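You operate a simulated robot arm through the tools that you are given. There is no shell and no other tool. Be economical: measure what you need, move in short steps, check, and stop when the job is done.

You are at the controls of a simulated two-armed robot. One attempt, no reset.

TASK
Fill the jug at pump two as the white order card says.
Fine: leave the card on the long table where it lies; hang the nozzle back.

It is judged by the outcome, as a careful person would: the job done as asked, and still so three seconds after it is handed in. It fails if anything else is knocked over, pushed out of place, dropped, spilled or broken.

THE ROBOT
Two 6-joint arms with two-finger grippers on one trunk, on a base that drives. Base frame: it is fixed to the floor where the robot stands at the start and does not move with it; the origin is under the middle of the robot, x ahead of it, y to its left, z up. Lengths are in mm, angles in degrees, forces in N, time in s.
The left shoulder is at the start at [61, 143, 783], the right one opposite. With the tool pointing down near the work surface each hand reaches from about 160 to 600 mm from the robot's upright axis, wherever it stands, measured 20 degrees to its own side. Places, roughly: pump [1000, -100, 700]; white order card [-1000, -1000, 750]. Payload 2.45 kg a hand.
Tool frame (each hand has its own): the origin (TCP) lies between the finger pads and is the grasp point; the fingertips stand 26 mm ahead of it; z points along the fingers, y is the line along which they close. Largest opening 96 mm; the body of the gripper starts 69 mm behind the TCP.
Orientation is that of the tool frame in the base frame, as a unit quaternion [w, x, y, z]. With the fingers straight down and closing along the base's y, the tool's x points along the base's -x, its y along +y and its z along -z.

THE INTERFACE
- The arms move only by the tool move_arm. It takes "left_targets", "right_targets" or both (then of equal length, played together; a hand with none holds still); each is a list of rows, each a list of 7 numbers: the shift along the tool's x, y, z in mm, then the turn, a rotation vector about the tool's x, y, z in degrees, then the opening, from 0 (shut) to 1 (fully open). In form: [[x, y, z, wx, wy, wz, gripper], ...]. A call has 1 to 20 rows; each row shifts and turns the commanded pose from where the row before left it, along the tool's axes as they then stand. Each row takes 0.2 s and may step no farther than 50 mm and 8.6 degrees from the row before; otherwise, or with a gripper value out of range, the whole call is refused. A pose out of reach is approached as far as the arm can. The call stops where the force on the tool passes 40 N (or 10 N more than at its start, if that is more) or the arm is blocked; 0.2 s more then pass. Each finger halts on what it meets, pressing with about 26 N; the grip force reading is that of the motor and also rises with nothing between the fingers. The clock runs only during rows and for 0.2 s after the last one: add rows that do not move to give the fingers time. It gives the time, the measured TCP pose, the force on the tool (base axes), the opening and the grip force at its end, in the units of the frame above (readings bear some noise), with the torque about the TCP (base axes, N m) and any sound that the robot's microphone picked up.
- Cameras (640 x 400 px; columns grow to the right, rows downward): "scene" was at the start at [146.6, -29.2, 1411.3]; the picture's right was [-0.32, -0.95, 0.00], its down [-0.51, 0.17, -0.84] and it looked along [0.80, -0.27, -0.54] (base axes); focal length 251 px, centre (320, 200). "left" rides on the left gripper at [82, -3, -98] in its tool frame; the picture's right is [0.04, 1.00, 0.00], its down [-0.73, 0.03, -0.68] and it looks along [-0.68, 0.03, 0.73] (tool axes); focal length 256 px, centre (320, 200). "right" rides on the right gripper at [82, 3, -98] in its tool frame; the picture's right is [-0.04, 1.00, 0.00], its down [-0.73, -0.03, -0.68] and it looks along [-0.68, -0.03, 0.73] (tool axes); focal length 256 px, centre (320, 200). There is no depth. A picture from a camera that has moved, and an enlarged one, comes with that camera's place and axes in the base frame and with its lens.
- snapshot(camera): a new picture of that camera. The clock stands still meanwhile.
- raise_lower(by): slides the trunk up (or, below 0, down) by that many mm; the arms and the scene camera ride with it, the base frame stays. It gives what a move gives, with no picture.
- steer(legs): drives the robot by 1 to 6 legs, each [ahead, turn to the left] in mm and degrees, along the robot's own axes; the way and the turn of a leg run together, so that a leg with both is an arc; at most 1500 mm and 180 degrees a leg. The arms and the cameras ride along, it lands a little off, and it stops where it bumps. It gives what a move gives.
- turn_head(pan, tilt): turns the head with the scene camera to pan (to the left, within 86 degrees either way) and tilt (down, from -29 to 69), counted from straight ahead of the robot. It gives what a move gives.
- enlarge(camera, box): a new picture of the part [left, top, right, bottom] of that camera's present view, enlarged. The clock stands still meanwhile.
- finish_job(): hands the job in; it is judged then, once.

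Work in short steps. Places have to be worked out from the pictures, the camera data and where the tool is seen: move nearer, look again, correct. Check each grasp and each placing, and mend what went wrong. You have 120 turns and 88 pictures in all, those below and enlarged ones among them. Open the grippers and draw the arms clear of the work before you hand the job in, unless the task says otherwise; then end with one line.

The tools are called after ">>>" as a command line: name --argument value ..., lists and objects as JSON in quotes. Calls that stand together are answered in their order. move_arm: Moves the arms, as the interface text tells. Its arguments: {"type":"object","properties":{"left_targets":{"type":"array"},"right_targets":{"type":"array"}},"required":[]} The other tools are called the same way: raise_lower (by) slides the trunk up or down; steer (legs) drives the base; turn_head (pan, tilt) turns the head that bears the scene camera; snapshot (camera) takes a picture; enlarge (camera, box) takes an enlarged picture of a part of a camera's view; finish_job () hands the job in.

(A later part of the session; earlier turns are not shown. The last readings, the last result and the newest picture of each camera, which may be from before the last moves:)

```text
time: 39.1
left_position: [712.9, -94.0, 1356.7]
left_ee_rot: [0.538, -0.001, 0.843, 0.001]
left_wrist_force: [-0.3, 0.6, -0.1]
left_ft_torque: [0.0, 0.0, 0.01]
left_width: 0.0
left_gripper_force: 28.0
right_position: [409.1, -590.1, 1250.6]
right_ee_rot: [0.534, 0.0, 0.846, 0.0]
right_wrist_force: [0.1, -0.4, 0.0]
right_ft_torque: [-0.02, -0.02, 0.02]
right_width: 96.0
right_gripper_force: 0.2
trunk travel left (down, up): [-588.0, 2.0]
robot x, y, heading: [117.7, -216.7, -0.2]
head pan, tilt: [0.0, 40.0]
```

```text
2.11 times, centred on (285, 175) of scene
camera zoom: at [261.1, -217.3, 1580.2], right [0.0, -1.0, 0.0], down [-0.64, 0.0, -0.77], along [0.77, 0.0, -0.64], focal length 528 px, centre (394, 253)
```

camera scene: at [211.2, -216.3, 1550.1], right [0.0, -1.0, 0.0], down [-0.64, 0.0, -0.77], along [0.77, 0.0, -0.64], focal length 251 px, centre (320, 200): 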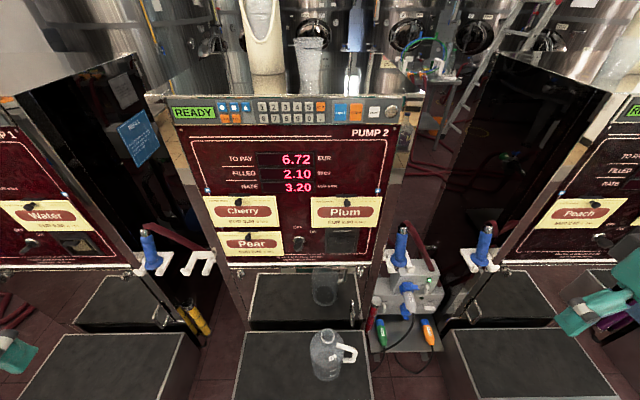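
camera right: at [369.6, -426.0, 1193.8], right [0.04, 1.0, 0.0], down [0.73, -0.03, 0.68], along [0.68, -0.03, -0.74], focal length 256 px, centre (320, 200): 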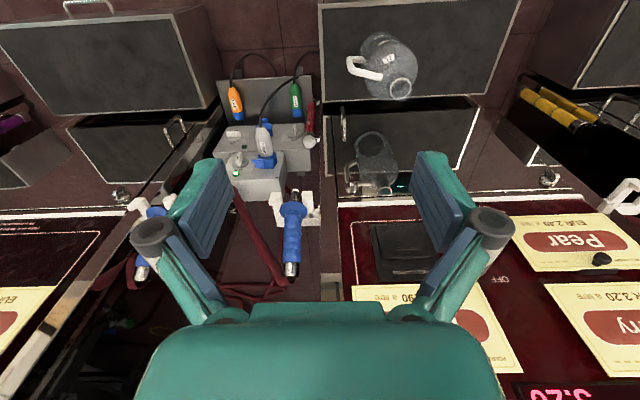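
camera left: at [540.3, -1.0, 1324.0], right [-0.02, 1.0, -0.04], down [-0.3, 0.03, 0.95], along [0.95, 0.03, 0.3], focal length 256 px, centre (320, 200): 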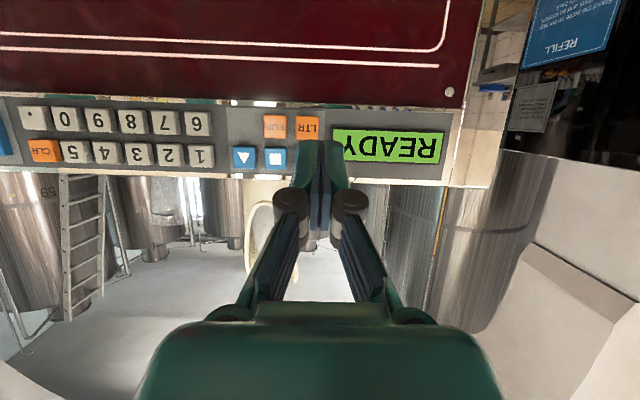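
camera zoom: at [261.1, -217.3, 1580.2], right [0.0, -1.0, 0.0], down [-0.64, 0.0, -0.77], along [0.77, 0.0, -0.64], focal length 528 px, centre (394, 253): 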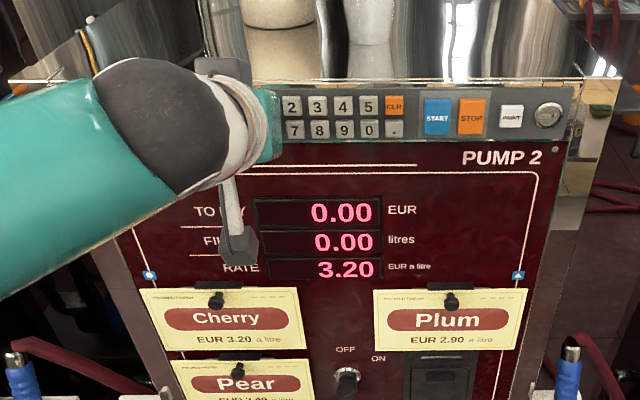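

Finger is in front of key "1" (2 mm off at most). Press.

>>> move_arm --left_targets '[[-2.1, 2, 4.5, 0, 0, 0, 0], [-1.7, 0, 3.6, 0, 0, 0, 0], [0, 0, 0, 0, 0, 0, 0]]'

```text
time: 39.9
left_position: [721.6, -90.4, 1356.8]
left_ee_rot: [0.538, -0.001, 0.843, 0.0]
left_wrist_force: [-1.1, 1.7, 0.5]
left_ft_torque: [-0.01, -0.05, -0.01]
left_width: 5.8
left_gripper_force: 28.6
right_position: [410.7, -591.2, 1250.0]
right_ee_rot: [0.535, 0.0, 0.845, -0.001]
right_wrist_force: [0.3, -0.3, -0.1]
right_ft_torque: [-0.03, -0.01, 0.0]
right_width: 96.2
right_gripper_force: 0.1
trunk travel left (down, up): [-588.0, 2.0]
robot x, y, heading: [116.7, -214.6, -0.2]
head pan, tilt: [0.0, 40.0]
heard: click
```

Click. Now to the "." key (five columns right, lower row); I'll stop short and check alignment.

>>> move_arm --left_targets '[[8.5, 0, -18.1, 0, 0, 0, 0], [10.7, -41.7, 5, 0, 0, 0, 0], [10.7, -41.7, 5, 0, 0, 0, 0], [0, -41.7, 0, 0, 0, 0, 0], [-2.1, 0, 4.5, 0, 0, 0, 0], [-2.1, 0, 4.5, 0, 0, 0, 0]]'

>>> enlarge --camera "left" --box '[200, 80, 440, 220]'

```text
time: 41.3
left_position: [712.9, -218.4, 1331.2]
left_ee_rot: [0.537, 0.0, 0.844, 0.0]
left_wrist_force: [-0.5, -0.1, 0.2]
left_ft_torque: [0.02, -0.02, 0.01]
left_width: 0.0
left_gripper_force: 28.5
right_position: [409.5, -591.3, 1250.9]
right_ee_rot: [0.534, 0.001, 0.845, -0.001]
right_wrist_force: [-0.5, -0.1, -0.1]
right_ft_torque: [0.02, -0.06, 0.03]
right_width: 96.1
right_gripper_force: 0.1
trunk travel left (down, up): [-588.0, 2.0]
robot x, y, heading: [113.2, -217.8, -0.1]
head pan, tilt: [0.0, 40.0]
```

```text
2.67 times, centred on (320, 150) of left
camera zoom: at [590.4, -219.6, 1298.3], right [-0.02, 1.0, -0.04], down [-0.31, 0.03, 0.95], along [0.95, 0.03, 0.3], focal length 683 px, centre (320, 333)
```

zoom: 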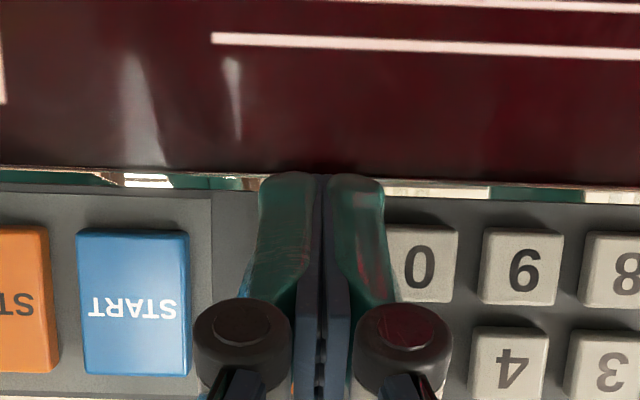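

Aligned with "." key. Press.

>>> move_arm --left_targets '[[-2.1, 0, 4.5, 0, 0, 0, 0], [-1.7, 0, 3.6, 0, 0, 0, 0], [0, 0, 0, 0, 0, 0, 0]]'

```text
time: 42.1
left_position: [720.5, -216.0, 1331.4]
left_ee_rot: [0.538, 0.0, 0.843, 0.0]
left_wrist_force: [0.2, -0.8, 0.5]
left_ft_torque: [-0.05, -0.04, 0.0]
left_width: 5.8
left_gripper_force: 28.8
right_position: [409.9, -590.3, 1251.0]
right_ee_rot: [0.535, -0.001, 0.845, 0.0]
right_wrist_force: [-0.1, -0.4, -0.1]
right_ft_torque: [0.0, 0.0, 0.0]
right_width: 95.8
right_gripper_force: 0.0
trunk travel left (down, up): [-588.0, 2.0]
robot x, y, heading: [113.3, -212.2, -0.1]
head pan, tilt: [0.0, 40.0]
```

No click yet; I press 2–3 mm further.

>>> move_arm --left_targets '[[-1.1, 0, 2.3, 0, 0, 0, 0], [0, 0, 0, 0, 0, 0, 0]]'

```text
time: 42.7
left_position: [722.6, -214.3, 1331.4]
left_ee_rot: [0.537, 0.0, 0.843, 0.0]
left_wrist_force: [-1.9, 0.0, -0.7]
left_ft_torque: [0.0, 0.01, -0.01]
left_width: 6.0
left_gripper_force: 28.9
right_position: [409.6, -590.7, 1251.3]
right_ee_rot: [0.536, 0.001, 0.844, -0.002]
right_wrist_force: [0.3, -0.9, -0.1]
right_ft_torque: [0.01, -0.01, -0.03]
right_width: 95.9
right_gripper_force: 0.0
trunk travel left (down, up): [-588.0, 2.0]
robot x, y, heading: [115.1, -217.1, -0.3]
head pan, tilt: [0.0, 40.0]
```

>>> move_arm --left_targets '[[-0.9, 0, 1.8, 0, 0, 0, 0], [0, 0, 0, 0, 0, 0, 0]]'

>>> enlarge --camera "scene" --box '[160, 80, 410, 270]'

```text
time: 43.3
left_position: [725.0, -215.7, 1332.2]
left_ee_rot: [0.537, 0.0, 0.844, 0.0]
left_wrist_force: [-2.1, 1.1, -1.4]
left_ft_torque: [-0.01, 0.01, 0.0]
left_width: 6.3
left_gripper_force: 28.5
right_position: [408.8, -590.0, 1250.5]
right_ee_rot: [0.536, 0.0, 0.844, 0.0]
right_wrist_force: [-0.4, -0.5, 0.4]
right_ft_torque: [-0.01, 0.0, 0.0]
right_width: 96.0
right_gripper_force: 0.1
trunk travel left (down, up): [-588.0, 2.0]
robot x, y, heading: [111.9, -214.4, -0.3]
head pan, tilt: [0.0, 40.0]
heard: click
```

```text
2.11 times, centred on (285, 175) of scene
camera zoom: at [260.5, -216.4, 1580.2], right [0.0, -1.0, 0.0], down [-0.64, 0.0, -0.77], along [0.77, 0.0, -0.64], focal length 528 px, centre (394, 253)
```

zoom: 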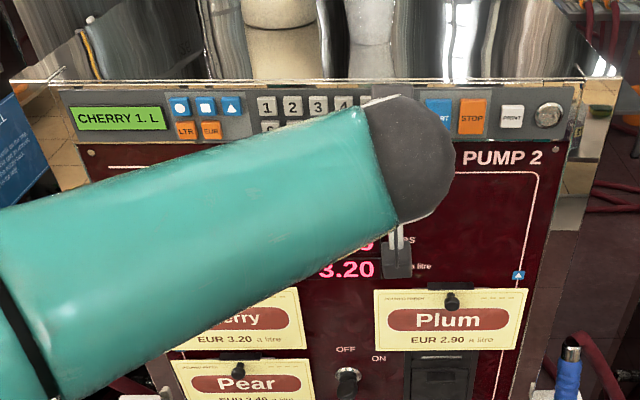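

The display reads "CHERRY 1. L". Now key "5": one column left, upper row.

>>> move_arm --left_targets '[[8.5, 0, -18.1, 0, 0, 0, 0], [-10.9, 12.4, -5.1, 0, 0, 0, 0], [-10.9, 12.4, -5.1, 0, 0, 0, 0], [-2.1, 0, 4.5, 0, 0, 0, 0], [-2.1, 0, 4.5, 0, 0, 0, 0]]'

>>> enlarge --camera "left" --box '[200, 80, 440, 220]'

```text
time: 44.5
left_position: [714.3, -190.8, 1356.4]
left_ee_rot: [0.537, 0.0, 0.844, 0.0]
left_wrist_force: [0.1, 0.5, 0.1]
left_ft_torque: [0.0, 0.0, -0.01]
left_width: 0.0
left_gripper_force: 28.7
right_position: [409.6, -590.7, 1250.6]
right_ee_rot: [0.535, 0.001, 0.845, -0.001]
right_wrist_force: [-0.3, 0.3, 0.3]
right_ft_torque: [0.01, 0.0, 0.0]
right_width: 96.1
right_gripper_force: 0.0
trunk travel left (down, up): [-588.0, 2.0]
robot x, y, heading: [112.3, -215.2, 0.0]
head pan, tilt: [0.0, 40.0]
```

```text
2.67 times, centred on (320, 150) of left
camera zoom: at [592.0, -192.9, 1324.1], right [-0.02, 1.0, -0.04], down [-0.31, 0.03, 0.95], along [0.95, 0.03, 0.3], focal length 683 px, centre (320, 333)
```

zoom: 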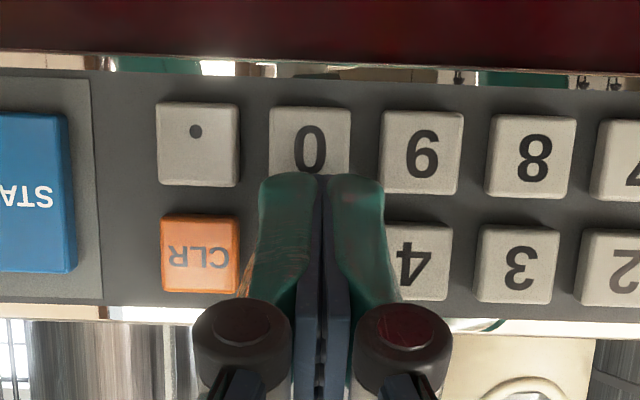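

Key "5" is ~3 mm to the right of the fingertip; I correct and press.

>>> move_arm --left_targets '[[-2.1, -3, 4.5, 0, 0, 0, 0], [-1.7, 0, 3.6, 0, 0, 0, 0], [-0.6, 0, 1.3, 0, 0, 0, 0], [0, 0, 0, 0, 0, 0, 0]]'

```text
time: 45.5
left_position: [725.0, -193.6, 1356.4]
left_ee_rot: [0.537, 0.0, 0.843, 0.0]
left_wrist_force: [-2.4, -0.8, -0.7]
left_ft_torque: [0.0, 0.02, 0.0]
left_width: 6.1
left_gripper_force: 28.7
right_position: [408.7, -589.9, 1250.5]
right_ee_rot: [0.534, 0.0, 0.845, 0.0]
right_wrist_force: [-0.6, -0.1, -0.5]
right_ft_torque: [-0.03, 0.02, -0.01]
right_width: 95.9
right_gripper_force: 0.0
trunk travel left (down, up): [-588.0, 2.0]
robot x, y, heading: [115.0, -213.7, 0.1]
head pan, tilt: [0.0, 40.0]
heard: click
```

Click. I withdraw the left hand to the left so the display and nozzle are visible, and begin moving the right hand toward the nozzle (stopping well short).

>>> move_arm --left_targets '[[12.7, 0, -27.2, 0, 0, 0, 0], [12.7, 0, -27.2, 0, 0, 0, 0], [0, 45, 0, 0, 0, 0, 0], [0, 45, 0, 0, 0, 0, 0], [0, 45, 0, 0, 0, 0, 0], [0, 45, 0, 0, 0, 0, 0]]' --right_targets '[[0, 0, 0, 0, 0, 0, 1], [30, 13, 20, 0, 0, 0, 1], [30, 13, 20, 0, 0, 0, 1], [30, 13, 20, 0, 0, 0, 1], [30, 13, 20, 0, 0, 0, 1], [30, 13, 20, 0, 0, 0, 1]]'

>>> snapshot --camera "scene"

>>> snapshot --camera "right"

```text
time: 46.9
left_position: [667.6, -14.2, 1356.9]
left_ee_rot: [0.538, 0.0, 0.843, 0.0]
left_wrist_force: [0.4, 0.5, -0.4]
left_ft_torque: [0.0, 0.01, 0.0]
left_width: 0.1
left_gripper_force: 28.5
right_position: [471.2, -607.7, 1140.4]
right_ee_rot: [0.534, 0.0, 0.846, -0.001]
right_wrist_force: [-0.3, -0.1, 0.9]
right_ft_torque: [-0.01, 0.03, 0.05]
right_width: 95.7
right_gripper_force: 0.0
right hand out of reach, approached as far as the arm can: row 3, 4, 5, 6
trunk travel left (down, up): [-588.0, 2.0]
robot x, y, heading: [115.3, -212.0, 0.1]
head pan, tilt: [0.0, 40.0]
```

```text
52 pictures are left
camera scene: at [261.4, -216.9, 1580.1], right [0.0, -1.0, 0.0], down [-0.64, 0.0, -0.77], along [0.77, 0.0, -0.64], focal length 251 px, centre (320, 200)
```

scene: 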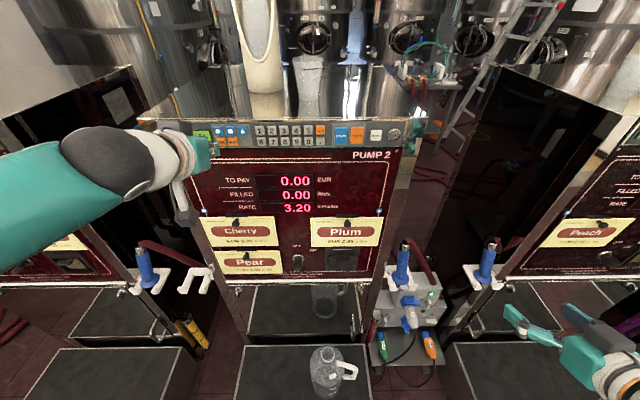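

```text
51 pictures are left
camera right: at [346.4, -605.2, 1108.6], right [0.02, 1.0, 0.03], down [-0.3, -0.03, 0.95], along [0.95, -0.03, 0.3], focal length 256 px, centre (320, 200)
```

right: 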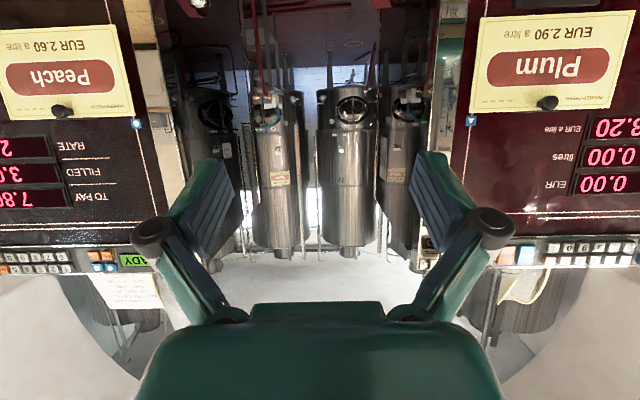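

The right arm was too folded there. I extend it forward and see where the pose lands.

>>> move_arm --right_targets '[[-17, 0, 36, 0, 0, 0, 1], [-17, 0, 36, 0, 0, 0, 1], [-17, 0, 36, 0, 0, 0, 1], [0, 0, 0, 0, 0, 0, 1]]'

```text
time: 47.9
left_position: [667.2, -14.8, 1357.2]
left_ee_rot: [0.538, 0.0, 0.843, -0.001]
left_wrist_force: [-0.2, 0.1, -0.2]
left_ft_torque: [0.0, 0.0, -0.05]
left_width: 0.0
left_gripper_force: 28.7
right_position: [587.8, -608.9, 1141.6]
right_ee_rot: [0.535, -0.001, 0.845, -0.001]
right_wrist_force: [0.7, -0.4, -0.5]
right_ft_torque: [0.0, -0.02, 0.01]
right_width: 96.1
right_gripper_force: 0.0
trunk travel left (down, up): [-588.0, 2.0]
robot x, y, heading: [115.8, -214.6, -0.6]
head pan, tilt: [0.0, 40.0]
```

Now I lower the right hand to about (620,-505,880), in front of the nozzle but ~110 mm short.

>>> move_arm --right_targets '[[32, 14.9, 20, 0, 0, 0, 1], [32, 14.9, 20, 0, 0, 0, 1], [32, 14.9, 20, 0, 0, 0, 1], [32, 14.9, 20, 0, 0, 0, 1], [32, 14.9, 20, 0, 0, 0, 1], [32, 14.9, 20, 0, 0, 0, 1], [32, 14.9, 20, 0, 0, 0, 1]]'

>>> snapshot --camera "right"

>>> enlarge --camera "scene" --box '[300, 220, 500, 380]'

```text
time: 49.5
left_position: [667.8, -16.4, 1357.6]
left_ee_rot: [0.537, 0.0, 0.844, 0.0]
left_wrist_force: [0.8, -0.4, 0.7]
left_ft_torque: [0.03, -0.03, 0.02]
left_width: 0.0
left_gripper_force: 28.4
right_position: [616.5, -649.7, 1022.9]
right_ee_rot: [0.532, -0.001, 0.847, 0.007]
right_wrist_force: [0.6, 0.5, 0.4]
right_ft_torque: [0.01, 0.01, 0.04]
right_width: 96.1
right_gripper_force: 0.0
right hand out of reach, approached as far as the arm can: row 2, 3, 4, 5, 6, 7
trunk travel left (down, up): [-588.0, 2.0]
robot x, y, heading: [111.1, -216.5, -0.1]
head pan, tilt: [0.0, 40.0]
```

```text
50 pictures are left
camera right: at [491.6, -647.2, 992.9], right [0.01, 1.0, 0.05], down [-0.29, -0.04, 0.95], along [0.96, -0.02, 0.29], focal length 256 px, centre (320, 200)
```

right: 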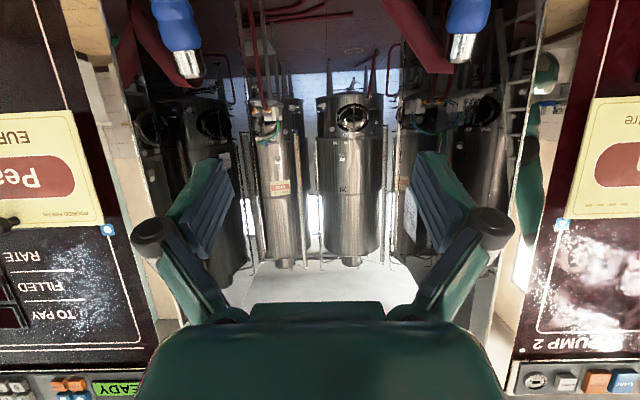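

```text
2.50 times, centred on (400, 300) of scene
camera zoom: at [261.9, -217.1, 1580.1], right [0.0, -1.0, 0.0], down [-0.64, 0.0, -0.77], along [0.77, 0.0, -0.64], focal length 627 px, centre (120, -50)
```

zoom: 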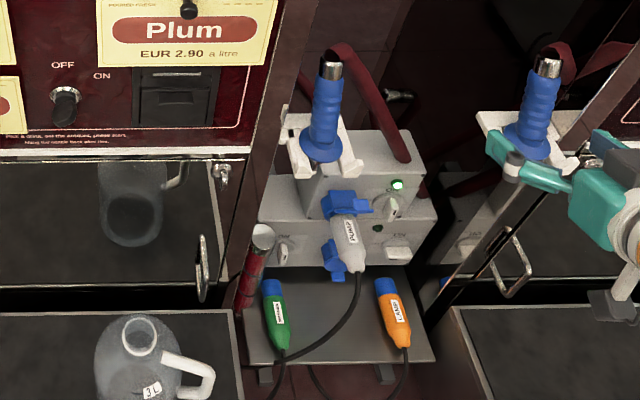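

The forward-pointing wrist is at a joint limit at this height. I pitch the right hand back to 50° below horizontal, which should be reachable, and move it toward the nozzle.

>>> move_arm --right_targets '[[0, 0, 0, 0, 8.3, 0, 1], [0, 0, 0, 0, 8.3, 0, 1], [0, 0, 0, 0, 8.4, 0, 1], [0, 0, 0, 0, 0, 0, 1]]'

```text
time: 50.5
left_position: [667.8, -14.9, 1357.1]
left_ee_rot: [0.538, 0.0, 0.843, 0.001]
left_wrist_force: [0.8, -0.3, 0.3]
left_ft_torque: [0.03, -0.02, 0.01]
left_width: 0.0
left_gripper_force: 28.5
right_position: [614.0, -649.3, 1022.4]
right_ee_rot: [0.349, -0.001, 0.937, 0.002]
right_wrist_force: [-0.3, -0.3, 0.5]
right_ft_torque: [-0.02, 0.03, -0.01]
right_width: 96.0
right_gripper_force: 0.1
trunk travel left (down, up): [-588.0, 2.0]
robot x, y, heading: [109.7, -214.4, 0.1]
head pan, tilt: [0.0, 40.0]
```

>>> move_arm --right_targets '[[5.2, 36, 16, 0, 0, 0, 1], [5.2, 36, 16, 0, 0, 0, 1], [5.2, 36, 16, 0, 0, 0, 1], [5.2, 36, 16, 0, 0, 0, 1], [0, 0, 0, 0, 0, 0, 1]]'

>>> snapshot --camera "right"

```text
time: 51.7
left_position: [665.5, -15.6, 1357.2]
left_ee_rot: [0.538, 0.0, 0.843, 0.0]
left_wrist_force: [-0.1, 0.8, 0.9]
left_ft_torque: [0.03, -0.04, -0.01]
left_width: 0.0
left_gripper_force: 28.4
right_position: [638.9, -505.3, 960.2]
right_ee_rot: [0.34, -0.001, 0.94, 0.0]
right_wrist_force: [-0.4, 0.5, 0.1]
right_ft_torque: [-0.01, -0.02, -0.02]
right_width: 96.1
right_gripper_force: 0.1
right hand out of reach, approached as far as the arm can: row 2, 3
trunk travel left (down, up): [-588.0, 2.0]
robot x, y, heading: [115.8, -215.7, -0.3]
head pan, tilt: [0.0, 40.0]
```

```text
48 pictures are left
camera right: at [512.7, -502.0, 984.3], right [0.03, 1.0, 0.02], down [0.13, -0.03, 0.99], along [0.99, -0.03, -0.13], focal length 256 px, centre (320, 200)
```

right: 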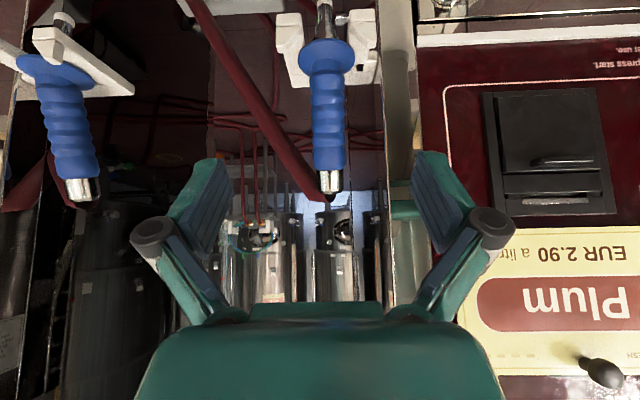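

The nozzle is well located now: metal cap (801,-498,924), flange (764,-500,798), leaning back slightly. I go to a pre-grasp at (700,-499,868) with opening 0.72.

>>> move_arm --right_targets '[[4.1, 2, 36.6, 0, 0, 0, 0.72], [4.1, 2, 36.6, 0, 0, 0, 0.72], [4.1, 2, 36.6, 0, 0, 0, 0.72], [0, 0, 0, 0, 0, 0, 0.72]]'

>>> snapshot --camera "right"

>>> enlarge --camera "scene" --box '[300, 220, 500, 380]'

```text
time: 52.7
left_position: [665.7, -15.8, 1357.9]
left_ee_rot: [0.537, 0.001, 0.843, -0.001]
left_wrist_force: [-0.3, 0.1, -0.4]
left_ft_torque: [-0.01, 0.01, 0.01]
left_width: 0.0
left_gripper_force: 28.1
right_position: [697.9, -500.8, 867.8]
right_ee_rot: [0.34, 0.0, 0.941, 0.0]
right_wrist_force: [0.1, -0.4, -0.3]
right_ft_torque: [0.0, 0.0, 0.03]
right_width: 68.9
right_gripper_force: 0.1
trunk travel left (down, up): [-588.0, 2.0]
robot x, y, heading: [116.1, -215.1, -0.0]
head pan, tilt: [0.0, 40.0]
```

```text
47 pictures are left
camera right: at [570.9, -495.7, 891.5], right [0.03, 1.0, 0.02], down [0.13, -0.03, 0.99], along [0.99, -0.03, -0.13], focal length 256 px, centre (320, 200)
```

right: 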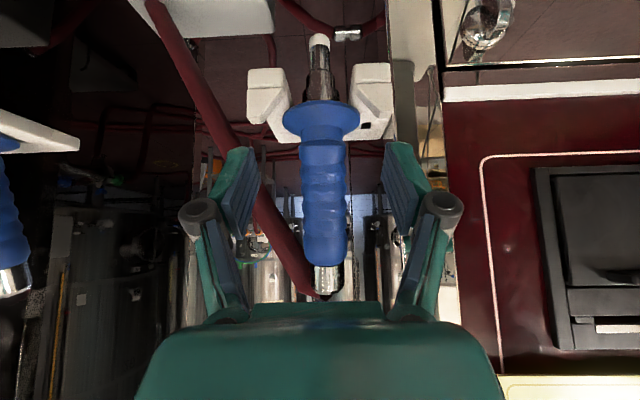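

```text
2.50 times, centred on (400, 300) of scene
camera zoom: at [260.1, -216.3, 1580.3], right [0.0, -1.0, 0.0], down [-0.64, 0.0, -0.77], along [0.77, 0.0, -0.64], focal length 627 px, centre (120, -50)
```

zoom: 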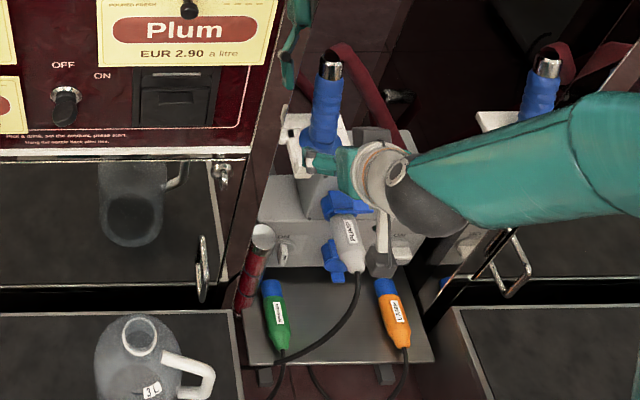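

Well centred. I move straight forward 88 mm so the handle is between the pads, then close.

>>> move_arm --right_targets '[[-16.9, 0.3, 14.2, 0, 0, 0, 0.72], [-16.9, 0.3, 14.2, 0, 0, 0, 0.72], [-16.9, 0.3, 14.2, 0, 0, 0, 0.72], [-16.9, 0.3, 14.2, 0, 0, 0, 0.72], [0, 0, 0, 0, 0, 0, 0.72]]'

>>> snapshot --camera "right"

```text
time: 53.9
left_position: [667.5, -15.9, 1357.9]
left_ee_rot: [0.537, 0.0, 0.843, 0.0]
left_wrist_force: [-0.7, -0.2, -0.3]
left_ft_torque: [0.03, -0.01, 0.0]
left_width: 0.0
left_gripper_force: 28.3
right_position: [788.8, -499.5, 867.8]
right_ee_rot: [0.339, 0.001, 0.941, -0.001]
right_wrist_force: [0.4, -0.8, 0.5]
right_ft_torque: [-0.02, -0.01, -0.01]
right_width: 69.2
right_gripper_force: 0.0
trunk travel left (down, up): [-588.0, 2.0]
robot x, y, heading: [117.0, -219.5, -0.2]
head pan, tilt: [0.0, 40.0]
```

```text
45 pictures are left
camera right: at [662.3, -495.6, 892.4], right [0.03, 1.0, 0.02], down [0.13, -0.03, 0.99], along [0.99, -0.03, -0.13], focal length 256 px, centre (320, 200)
```

right: 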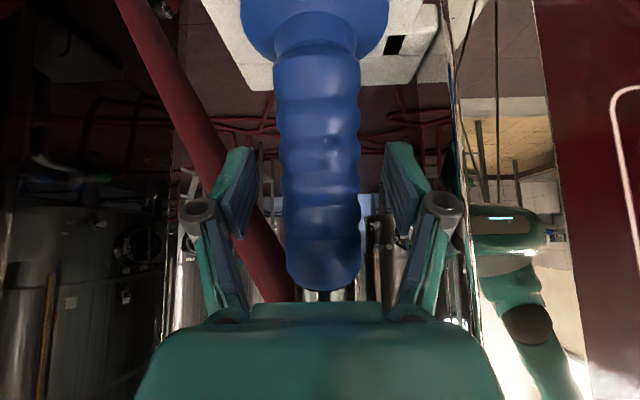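

Handle is between the pads; close.

>>> move_arm --right_targets '[[0, 0, 0, 0, 0, 0, 0.5], [0, 0, 0, 0, 0, 0, 0.2], [0, 0, 0, 0, 0, 0, 0], [0, 0, 0, 0, 0, 0, 0], [0, 0, 0, 0, 0, 0, 0]]'

```text
time: 55.1
left_position: [668.5, -15.5, 1357.5]
left_ee_rot: [0.538, -0.001, 0.843, 0.0]
left_wrist_force: [0.5, -1.2, 1.1]
left_ft_torque: [0.0, -0.02, 0.02]
left_width: 0.0
left_gripper_force: 28.0
right_position: [787.4, -498.4, 867.7]
right_ee_rot: [0.339, 0.001, 0.941, -0.001]
right_wrist_force: [0.1, 0.6, 1.0]
right_ft_torque: [-0.03, 0.06, -0.03]
right_width: 34.0
right_gripper_force: 25.4
trunk travel left (down, up): [-588.0, 2.0]
robot x, y, heading: [115.3, -213.1, -0.2]
head pan, tilt: [0.0, 40.0]
```

Gripped at 34 mm. I lift 30 mm and check.

>>> move_arm --right_targets '[[-6.4, 0, -7.7, 0, 0, 0, 0], [-6.4, 0, -7.7, 0, 0, 0, 0], [-6.4, 0, -7.7, 0, 0, 0, 0], [0, 0, 0, 0, 0, 0, 0]]'

>>> snapshot --camera "right"

```text
time: 56.1
left_position: [667.1, -14.4, 1358.2]
left_ee_rot: [0.538, -0.001, 0.843, 0.0]
left_wrist_force: [0.2, 0.3, 0.2]
left_ft_torque: [0.0, -0.01, -0.02]
left_width: 0.0
left_gripper_force: 28.3
right_position: [787.9, -499.0, 898.2]
right_ee_rot: [0.339, 0.0, 0.941, -0.001]
right_wrist_force: [0.0, -0.5, -2.7]
right_ft_torque: [0.01, -0.03, -0.04]
right_width: 34.2
right_gripper_force: 26.0
trunk travel left (down, up): [-588.0, 2.0]
robot x, y, heading: [115.9, -216.4, -0.2]
head pan, tilt: [0.0, 40.0]
```

```text
44 pictures are left
camera right: at [662.0, -495.4, 921.6], right [0.03, 1.0, 0.02], down [0.13, -0.03, 0.99], along [0.99, -0.03, -0.13], focal length 256 px, centre (320, 200)
```

right: 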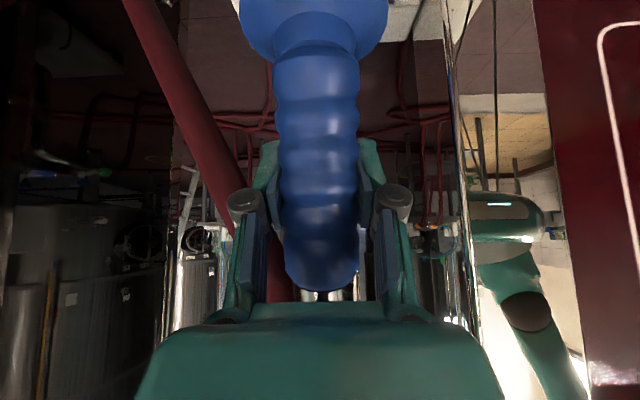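

Nozzle follows, clear of the hook soon. I lift 80 mm more and then draw it back toward the robot.

>>> move_arm --right_targets '[[-12.9, 0, -15.3, 0, 0, 0, 0], [-12.9, 0, -15.3, 0, 0, 0, 0], [-12.9, 0, -15.3, 0, 0, 0, 0], [-12.9, 0, -15.3, 0, 0, 0, 0], [19.2, 0, -16.1, 0, 0, 0, 0], [19.2, 0, -16.1, 0, 0, 0, 0], [19.2, 0, -16.1, 0, 0, 0, 0], [19.2, 0, -16.1, 0, 0, 0, 0]]'

>>> snapshot --camera "scene"

```text
time: 57.9
left_position: [667.1, -15.7, 1356.7]
left_ee_rot: [0.537, 0.0, 0.843, 0.0]
left_wrist_force: [-0.4, 0.1, 0.0]
left_ft_torque: [0.01, -0.01, -0.02]
left_width: 0.1
left_gripper_force: 28.7
right_position: [690.4, -499.8, 977.8]
right_ee_rot: [0.339, 0.0, 0.941, -0.001]
right_wrist_force: [0.4, 0.4, -3.7]
right_ft_torque: [0.01, -0.08, -0.02]
right_width: 33.9
right_gripper_force: 26.2
trunk travel left (down, up): [-588.0, 2.0]
robot x, y, heading: [112.7, -214.2, -0.2]
head pan, tilt: [0.0, 40.0]
```

```text
43 pictures are left
camera scene: at [260.8, -216.7, 1580.2], right [0.0, -1.0, 0.0], down [-0.64, 0.0, -0.77], along [0.77, 0.0, -0.64], focal length 251 px, centre (320, 200)
```

scene: 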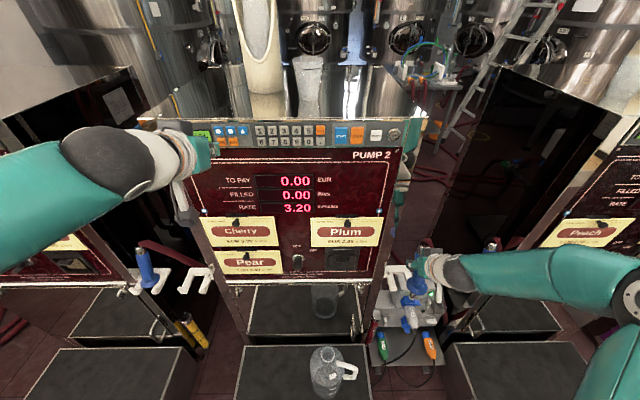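

Now I carry it over to above the jug, at (617,-247,900).

>>> move_arm --right_targets '[[15.2, 36.1, 1.8, 0, 0, 0, 0], [15.2, 36.1, 1.8, 0, 0, 0, 0], [15.2, 36.1, 1.8, 0, 0, 0, 0], [15.2, 36.1, 1.8, 0, 0, 0, 0], [15.2, 36.1, 1.8, 0, 0, 0, 0], [15.2, 36.1, 1.8, 0, 0, 0, 0], [15.2, 36.1, 1.8, 0, 0, 0, 0]]'

>>> snapshot --camera "scene"

>>> snapshot --camera "right"

```text
time: 59.5
left_position: [667.4, -13.8, 1356.9]
left_ee_rot: [0.537, 0.0, 0.843, -0.001]
left_wrist_force: [0.2, 0.0, 0.9]
left_ft_torque: [0.0, 0.0, -0.05]
left_width: 0.3
left_gripper_force: 28.6
right_position: [614.1, -245.5, 899.1]
right_ee_rot: [0.34, 0.0, 0.941, -0.002]
right_wrist_force: [0.7, -0.2, -2.9]
right_ft_torque: [-0.05, -0.06, 0.01]
right_width: 34.4
right_gripper_force: 26.0
trunk travel left (down, up): [-588.0, 2.0]
robot x, y, heading: [114.9, -214.6, -0.3]
head pan, tilt: [0.0, 40.0]
```

```text
42 pictures are left
camera scene: at [261.5, -215.3, 1580.1], right [0.0, -1.0, 0.0], down [-0.64, 0.0, -0.77], along [0.77, 0.0, -0.64], focal length 251 px, centre (320, 200)
```

scene: 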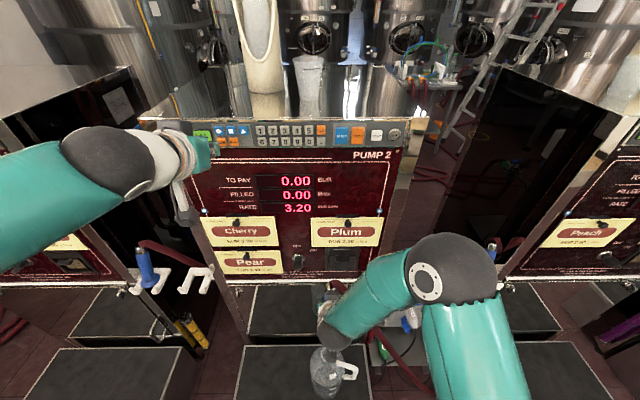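

```text
41 pictures are left
camera right: at [487.9, -242.0, 924.3], right [0.03, 1.0, 0.02], down [0.13, -0.03, 0.99], along [0.99, -0.03, -0.13], focal length 256 px, centre (320, 200)
```

right: 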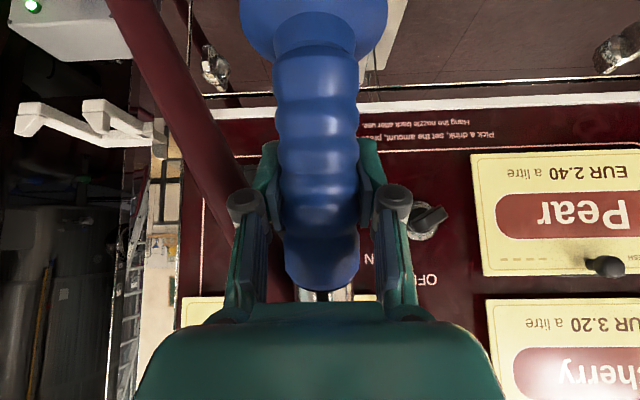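

Let me zoom the scene view at the jug and nozzle tip.

>>> enlarge --camera "scene" --box '[270, 270, 400, 400]'

```text
3.08 times, centred on (335, 335) of scene
camera zoom: at [261.5, -215.3, 1580.1], right [0.0, -1.0, 0.0], down [-0.64, 0.0, -0.77], along [0.77, 0.0, -0.64], focal length 772 px, centre (274, -215)
```

zoom: 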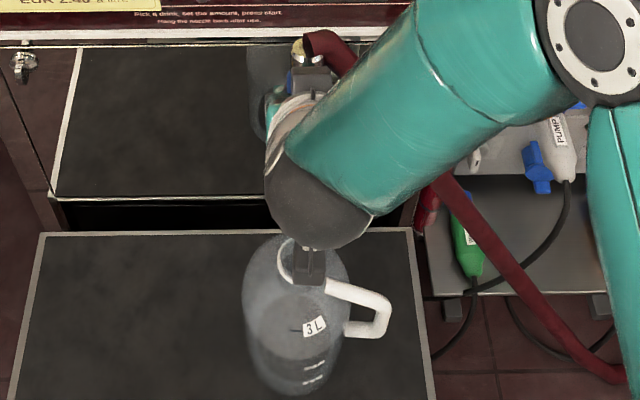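

The nozzle tip is hidden by the hand. I'll use the left hand's camera as an observer: retreat it, pitch it down, and lower it to the left of the jug.

>>> move_arm --left_targets '[[16.9, 0, -36.2, 0, 0, 0, 0], [16.9, 0, -36.2, 0, 0, 0, 0], [16.9, 0, -36.2, 0, 0, 0, 0], [16.9, 0, -36.2, 0, 0, 0, 0], [16.9, 0, -36.2, 0, 0, 0, 0], [0, 0, 0, 0, 8.1, 0, 0], [0, 0, 0, 0, 8.1, 0, 0], [0, 0, 0, 0, 8.1, 0, 0], [0, 0, 0, 0, 8.1, 0, 0], [0, 0, 0, 0, 8.1, 0, 0], [0, 0, 0, 0, 8.1, 0, 0], [0, 0, 0, 0, 8.1, 0, 0], [0, 0, 0, 0, 8.2, 0, 0]]'

>>> move_arm --left_targets '[[4, 2, 43, 0, 0, 0, 0], [4, 2, 43, 0, 0, 0, 0], [4, 2, 43, 0, 0, 0, 0], [4, 2, 43, 0, 0, 0, 0], [4, 2, 43, 0, 0, 0, 0], [4, 2, 43, 0, 0, 0, 0], [4, 2, 43, 0, 0, 0, 0], [4, 2, 43, 0, 0, 0, 0], [4, 2, 43, 0, 0, 0, 0], [4, 2, 43, 0, 0, 0, 0], [4, 2, 43, 0, 0, 0, 0]]'

>>> snapshot --camera "left"

```text
time: 62.3
left_position: [467.6, -13.7, 1355.8]
left_ee_rot: [-0.001, 0.0, 1.0, 0.001]
left_wrist_force: [-0.2, -0.1, 0.3]
left_ft_torque: [-0.01, -0.04, 0.03]
left_width: 0.2
left_gripper_force: 28.7
right_position: [615.2, -248.2, 900.0]
right_ee_rot: [0.339, 0.001, 0.941, -0.001]
right_wrist_force: [0.1, -0.3, -1.7]
right_ft_torque: [0.02, -0.07, 0.01]
right_width: 34.2
right_gripper_force: 26.0
trunk travel left (down, up): [-588.0, 2.0]
robot x, y, heading: [112.9, -213.6, 0.0]
head pan, tilt: [0.0, 40.0]
```

```text
time: 64.7
left_position: [425.4, 8.6, 883.4]
left_ee_rot: [-0.002, 0.001, 1.0, -0.002]
left_wrist_force: [0.3, 0.3, 0.5]
left_ft_torque: [0.03, 0.05, -0.01]
left_width: 0.0
left_gripper_force: 28.0
right_position: [616.3, -247.8, 899.3]
right_ee_rot: [0.339, 0.0, 0.941, -0.002]
right_wrist_force: [1.3, 0.6, -3.5]
right_ft_torque: [0.02, -0.07, 0.02]
right_width: 34.1
right_gripper_force: 25.9
trunk travel left (down, up): [-588.0, 2.0]
robot x, y, heading: [116.1, -217.2, -0.1]
head pan, tilt: [0.0, 40.0]
```

```text
39 pictures are left
camera left: at [344.1, 6.9, 981.4], right [-0.04, 1.0, 0.0], down [0.74, 0.03, 0.68], along [0.68, 0.02, -0.74], focal length 256 px, centre (320, 200)
```

left: 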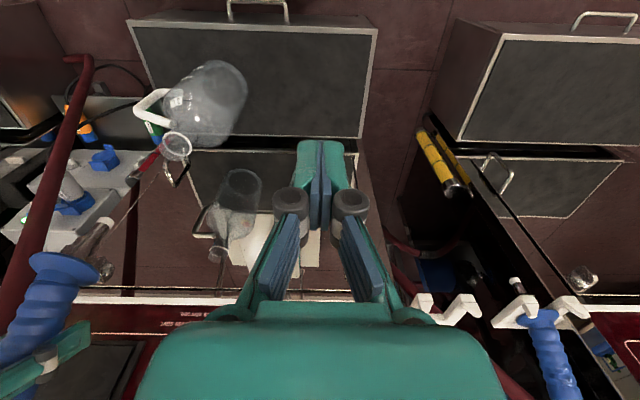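

The observer view shows jug mouth at ≈(597,-247,572) and spout tip at ≈(591,-248,768). I shift 5 mm ahead and descend 160 mm, then look.

>>> move_arm --right_targets '[[24.8, 0.2, 31.4, 0, 0, 0, 0], [24.8, 0.2, 31.4, 0, 0, 0, 0], [24.8, 0.2, 31.4, 0, 0, 0, 0], [24.8, 0.2, 31.4, 0, 0, 0, 0], [0, 0, 0, 0, 0, 0, 0]]'

>>> enlarge --camera "left" --box '[0, 40, 320, 260]'

```text
time: 65.9
left_position: [424.2, 10.1, 883.4]
left_ee_rot: [0.0, 0.001, 1.0, 0.001]
left_wrist_force: [0.1, -0.5, -0.1]
left_ft_torque: [-0.02, 0.02, 0.01]
left_width: 0.1
left_gripper_force: 28.5
right_position: [617.7, -246.7, 740.2]
right_ee_rot: [0.339, 0.001, 0.941, -0.002]
right_wrist_force: [0.1, -0.1, -3.3]
right_ft_torque: [-0.01, -0.05, 0.0]
right_width: 34.0
right_gripper_force: 25.8
trunk travel left (down, up): [-588.0, 2.0]
robot x, y, heading: [111.9, -214.4, -0.2]
head pan, tilt: [0.0, 40.0]
```

```text
1.82 times, centred on (160, 150) of left
camera zoom: at [343.3, 6.9, 982.2], right [-0.04, 1.0, 0.0], down [0.73, 0.03, 0.68], along [0.68, 0.03, -0.73], focal length 465 px, centre (611, 291)
```

zoom: 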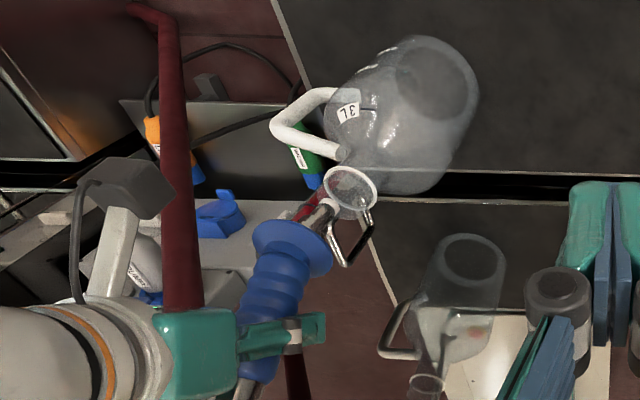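

>>> enlarge --camera "left" --box '[130, 110, 230, 180]'

```text
5.71 times, centred on (180, 145) of left
camera zoom: at [343.3, 6.9, 982.2], right [-0.04, 1.0, 0.0], down [0.73, 0.03, 0.68], along [0.68, 0.03, -0.73], focal length 1463 px, centre (1120, 514)
```

zoom: 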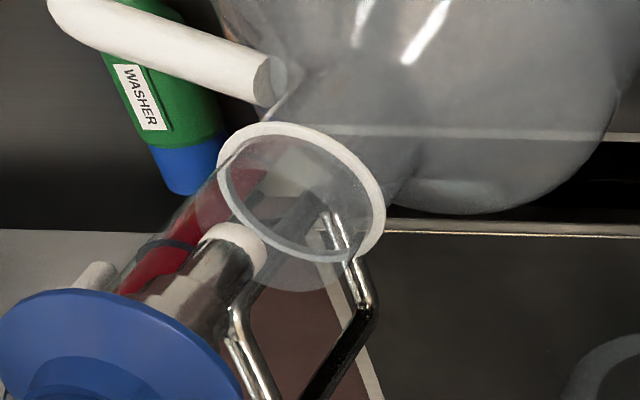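

Spout tip is just 35 mm above the mouth and almost centred (off ~3 mm). I correct and lower it 75 mm into the mouth slowly.

>>> move_arm --right_targets '[[9.3, 0.6, 11.8, 0, 0, 0, 0], [9.3, 0.6, 11.8, 0, 0, 0, 0], [9.3, 0.6, 11.8, 0, 0, 0, 0], [9.3, 0.6, 11.8, 0, 0, 0, 0], [9.3, 0.6, 11.8, 0, 0, 0, 0], [0, 0, 0, 0, 0, 0, 0]]'

>>> enlarge --camera "left" --box '[100, 70, 260, 190]'

```text
time: 67.3
left_position: [423.0, 8.6, 884.8]
left_ee_rot: [0.0, -0.001, 1.0, 0.0]
left_wrist_force: [-0.1, 0.0, 0.1]
left_ft_torque: [0.02, 0.0, 0.02]
left_width: 0.0
left_gripper_force: 28.7
right_position: [621.9, -243.7, 666.2]
right_ee_rot: [0.342, 0.001, 0.94, 0.0]
right_wrist_force: [2.2, -0.4, 18.0]
right_ft_torque: [0.02, 0.54, 0.01]
right_width: 33.9
right_gripper_force: 26.1
trunk travel left (down, up): [-588.0, 2.0]
robot x, y, heading: [114.7, -218.0, 0.2]
head pan, tilt: [0.0, 40.0]
```

```text
3.33 times, centred on (180, 130) of left
camera zoom: at [342.7, 6.9, 982.5], right [-0.04, 1.0, 0.0], down [0.73, 0.03, 0.68], along [0.68, 0.03, -0.73], focal length 853 px, centre (787, 433)
```

zoom: 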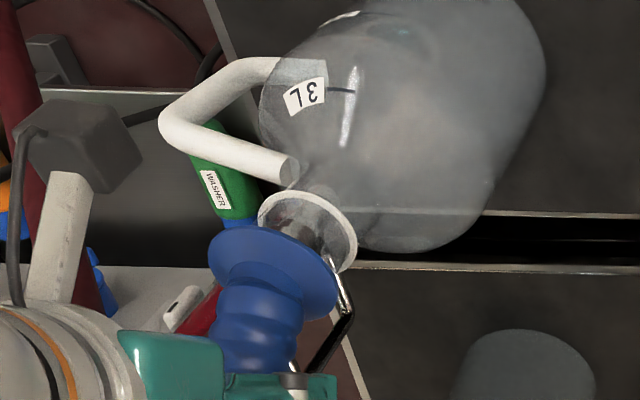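

18 N upward force: the flange has come onto the rim. I raise it 6 mm to relieve and check.

>>> move_arm --right_targets '[[-1.9, 0, -2.3, 0, 0, 0, 0], [-1.9, 0, -2.3, 0, 0, 0, 0], [0, 0, 0, 0, 0, 0, 0]]'

>>> snapshot --camera "left"

```text
time: 68.1
left_position: [424.3, 8.2, 884.6]
left_ee_rot: [0.0, 0.0, 1.0, 0.0]
left_wrist_force: [0.1, 0.1, -0.1]
left_ft_torque: [0.03, -0.02, -0.03]
left_width: 0.0
left_gripper_force: 29.1
right_position: [620.1, -244.2, 670.3]
right_ee_rot: [0.339, 0.0, 0.941, -0.001]
right_wrist_force: [0.1, 0.8, -3.0]
right_ft_torque: [-0.03, -0.11, 0.0]
right_width: 33.9
right_gripper_force: 25.6
trunk travel left (down, up): [-588.0, 2.0]
robot x, y, heading: [115.1, -218.1, -0.6]
head pan, tilt: [0.0, 40.0]
```

```text
35 pictures are left
camera left: at [343.7, 6.9, 982.1], right [-0.04, 1.0, 0.0], down [0.73, 0.03, 0.68], along [0.68, 0.03, -0.73], focal length 256 px, centre (320, 200)
```

left: 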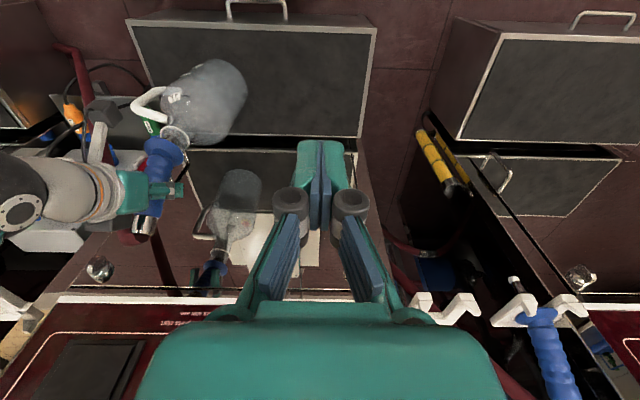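

Relieved (only the nozzle's own weight), jug unmoved, spout ~35 mm inside. Now the left hand goes back up, pitches forward, and goes to START.

>>> move_arm --left_targets '[[-4, -2, -43, 0, 0, 0, 0], [-4, -2, -43, 0, 0, 0, 0], [-4, -2, -43, 0, 0, 0, 0], [-4, -2, -43, 0, 0, 0, 0], [-4, -2, -43, 0, 0, 0, 0], [-4, -2, -43, 0, 0, 0, 0], [-4, -2, -43, 0, 0, 0, 0], [-4, -2, -43, 0, 0, 0, 0], [-4, -2, -43, 0, 0, 0, 0], [-4, -2, -43, 0, 0, 0, 0], [-4, -2, -43, 0, 0, 0, 0], [0, 0, 0, 0, -8.1, 0, 0], [0, 0, 0, 0, -8.1, 0, 0], [0, 0, 0, 0, -8.1, 0, 0], [0, 0, 0, 0, -8.1, 0, 0], [0, 0, 0, 0, -8.1, 0, 0], [0, 0, 0, 0, -8.1, 0, 0], [0, 0, 0, 0, -8.1, 0, 0], [0, 0, 0, 0, -8.2, 0, 0]]'

>>> move_arm --left_targets '[[-12.7, -35.1, 29.2, 0, 0, 0, 0], [-12.7, -35.1, 29.2, 0, 0, 0, 0], [-12.7, -35.1, 29.2, 0, 0, 0, 0], [-12.7, -35.1, 29.2, 0, 0, 0, 0], [-12.7, -35.1, 29.2, 0, 0, 0, 0], [-12.7, -35.1, 29.2, 0, 0, 0, 0], [-12.7, -35.1, 29.2, 0, 0, 0, 0], [0, 0, 0, 0, 0, 0, 0]]'

>>> enlarge --camera "left" --box '[200, 80, 440, 220]'

>>> snapshot --camera "scene"

```text
time: 72.1
left_position: [465.2, -14.0, 1356.4]
left_ee_rot: [0.538, -0.002, 0.843, 0.0]
left_wrist_force: [0.0, -0.2, -0.1]
left_ft_torque: [0.01, 0.0, 0.05]
left_width: 0.0
left_gripper_force: 28.6
right_position: [620.3, -243.8, 670.9]
right_ee_rot: [0.338, -0.001, 0.941, 0.0]
right_wrist_force: [0.7, 0.2, -2.7]
right_ft_torque: [-0.01, -0.09, -0.02]
right_width: 34.1
right_gripper_force: 25.7
trunk travel left (down, up): [-588.0, 2.0]
robot x, y, heading: [113.5, -216.6, -0.2]
head pan, tilt: [0.0, 40.0]
```

```text
time: 73.9
left_position: [690.2, -260.1, 1346.9]
left_ee_rot: [0.537, -0.001, 0.843, 0.0]
left_wrist_force: [-0.6, -0.2, 0.2]
left_ft_torque: [0.01, -0.01, 0.0]
left_width: 0.0
left_gripper_force: 28.3
right_position: [620.1, -242.7, 671.1]
right_ee_rot: [0.34, -0.001, 0.941, -0.001]
right_wrist_force: [0.0, 0.5, -2.1]
right_ft_torque: [-0.01, -0.05, -0.02]
right_width: 33.8
right_gripper_force: 26.2
trunk travel left (down, up): [-588.0, 2.0]
robot x, y, heading: [111.3, -215.5, -0.2]
head pan, tilt: [0.0, 40.0]
```

```text
2.67 times, centred on (320, 150) of left
camera zoom: at [567.6, -262.1, 1315.3], right [-0.02, 1.0, -0.04], down [-0.31, 0.03, 0.95], along [0.95, 0.03, 0.31], focal length 683 px, centre (320, 333)
```

zoom: 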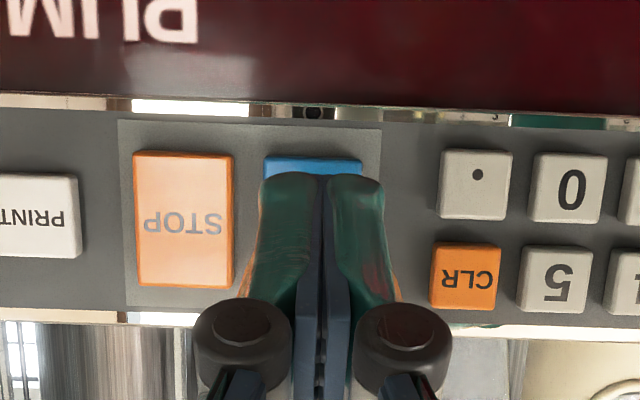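

```text
33 pictures are left
camera scene: at [260.6, -215.7, 1580.2], right [0.0, -1.0, 0.0], down [-0.64, 0.0, -0.77], along [0.77, 0.0, -0.64], focal length 251 px, centre (320, 200)
```

scene: 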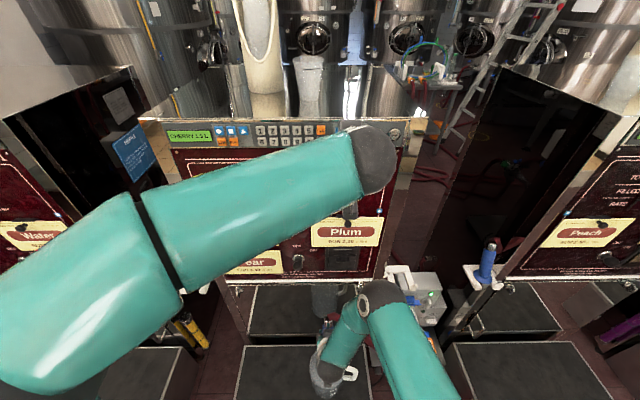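

Verify the ready display before pressing START.

>>> enlarge --camera "scene" --box '[150, 115, 270, 160]'

>>> move_arm --left_targets '[[-5.1, -1, 10.9, 0, 0, 0, 0], [-4.2, 0, 9.1, 0, 0, 0, 0], [0, 0, 0, 0, 0, 0, 0]]'

```text
5.33 times, centred on (210, 138) of scene
camera zoom: at [260.6, -215.7, 1580.2], right [0.0, -1.0, 0.0], down [-0.64, 0.0, -0.77], along [0.77, 0.0, -0.64], focal length 1338 px, centre (907, 533)
```

zoom: 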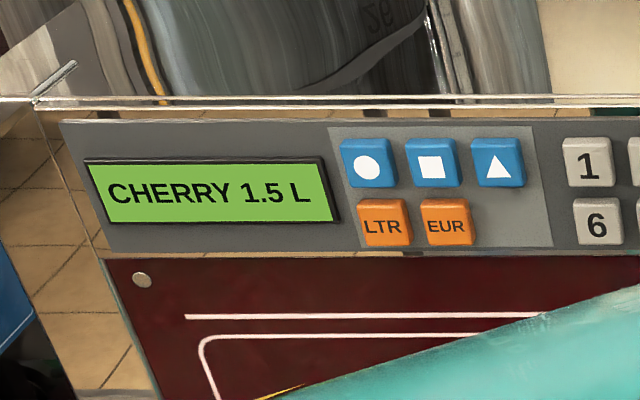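

```text
time: 74.7
left_position: [710.9, -260.1, 1348.6]
left_ee_rot: [0.537, 0.0, 0.844, -0.001]
left_wrist_force: [0.3, -0.3, 0.8]
left_ft_torque: [0.0, 0.02, -0.03]
left_width: 0.3
left_gripper_force: 29.0
right_position: [619.5, -244.4, 670.2]
right_ee_rot: [0.339, 0.001, 0.941, -0.001]
right_wrist_force: [0.7, 0.0, -2.8]
right_ft_torque: [-0.01, -0.14, -0.01]
right_width: 33.9
right_gripper_force: 25.9
trunk travel left (down, up): [-588.0, 2.0]
robot x, y, heading: [114.8, -215.6, -0.3]
head pan, tilt: [0.0, 40.0]
```

The display reads "CHERRY 1.5 L". Press START.

>>> move_arm --left_targets '[[-2.1, 0, 4.5, 0, 0, 0, 0], [-2.1, 0, 4.5, 0, 0, 0, 0], [-1.3, 0, 2.7, 0, 0, 0, 0], [0, 0, 0, 0, 0, 0, 0]]'

```text
time: 75.7
left_position: [723.7, -260.5, 1350.3]
left_ee_rot: [0.537, -0.001, 0.844, 0.001]
left_wrist_force: [-2.2, -0.3, -0.6]
left_ft_torque: [-0.04, 0.0, -0.01]
left_width: 6.0
left_gripper_force: 28.6
right_position: [620.1, -244.1, 670.6]
right_ee_rot: [0.339, 0.0, 0.941, -0.001]
right_wrist_force: [-0.5, 0.9, -3.0]
right_ft_torque: [-0.03, -0.13, -0.02]
right_width: 34.0
right_gripper_force: 25.9
trunk travel left (down, up): [-588.0, 2.0]
robot x, y, heading: [116.7, -216.7, -0.4]
head pan, tilt: [0.0, 40.0]
heard: click
```

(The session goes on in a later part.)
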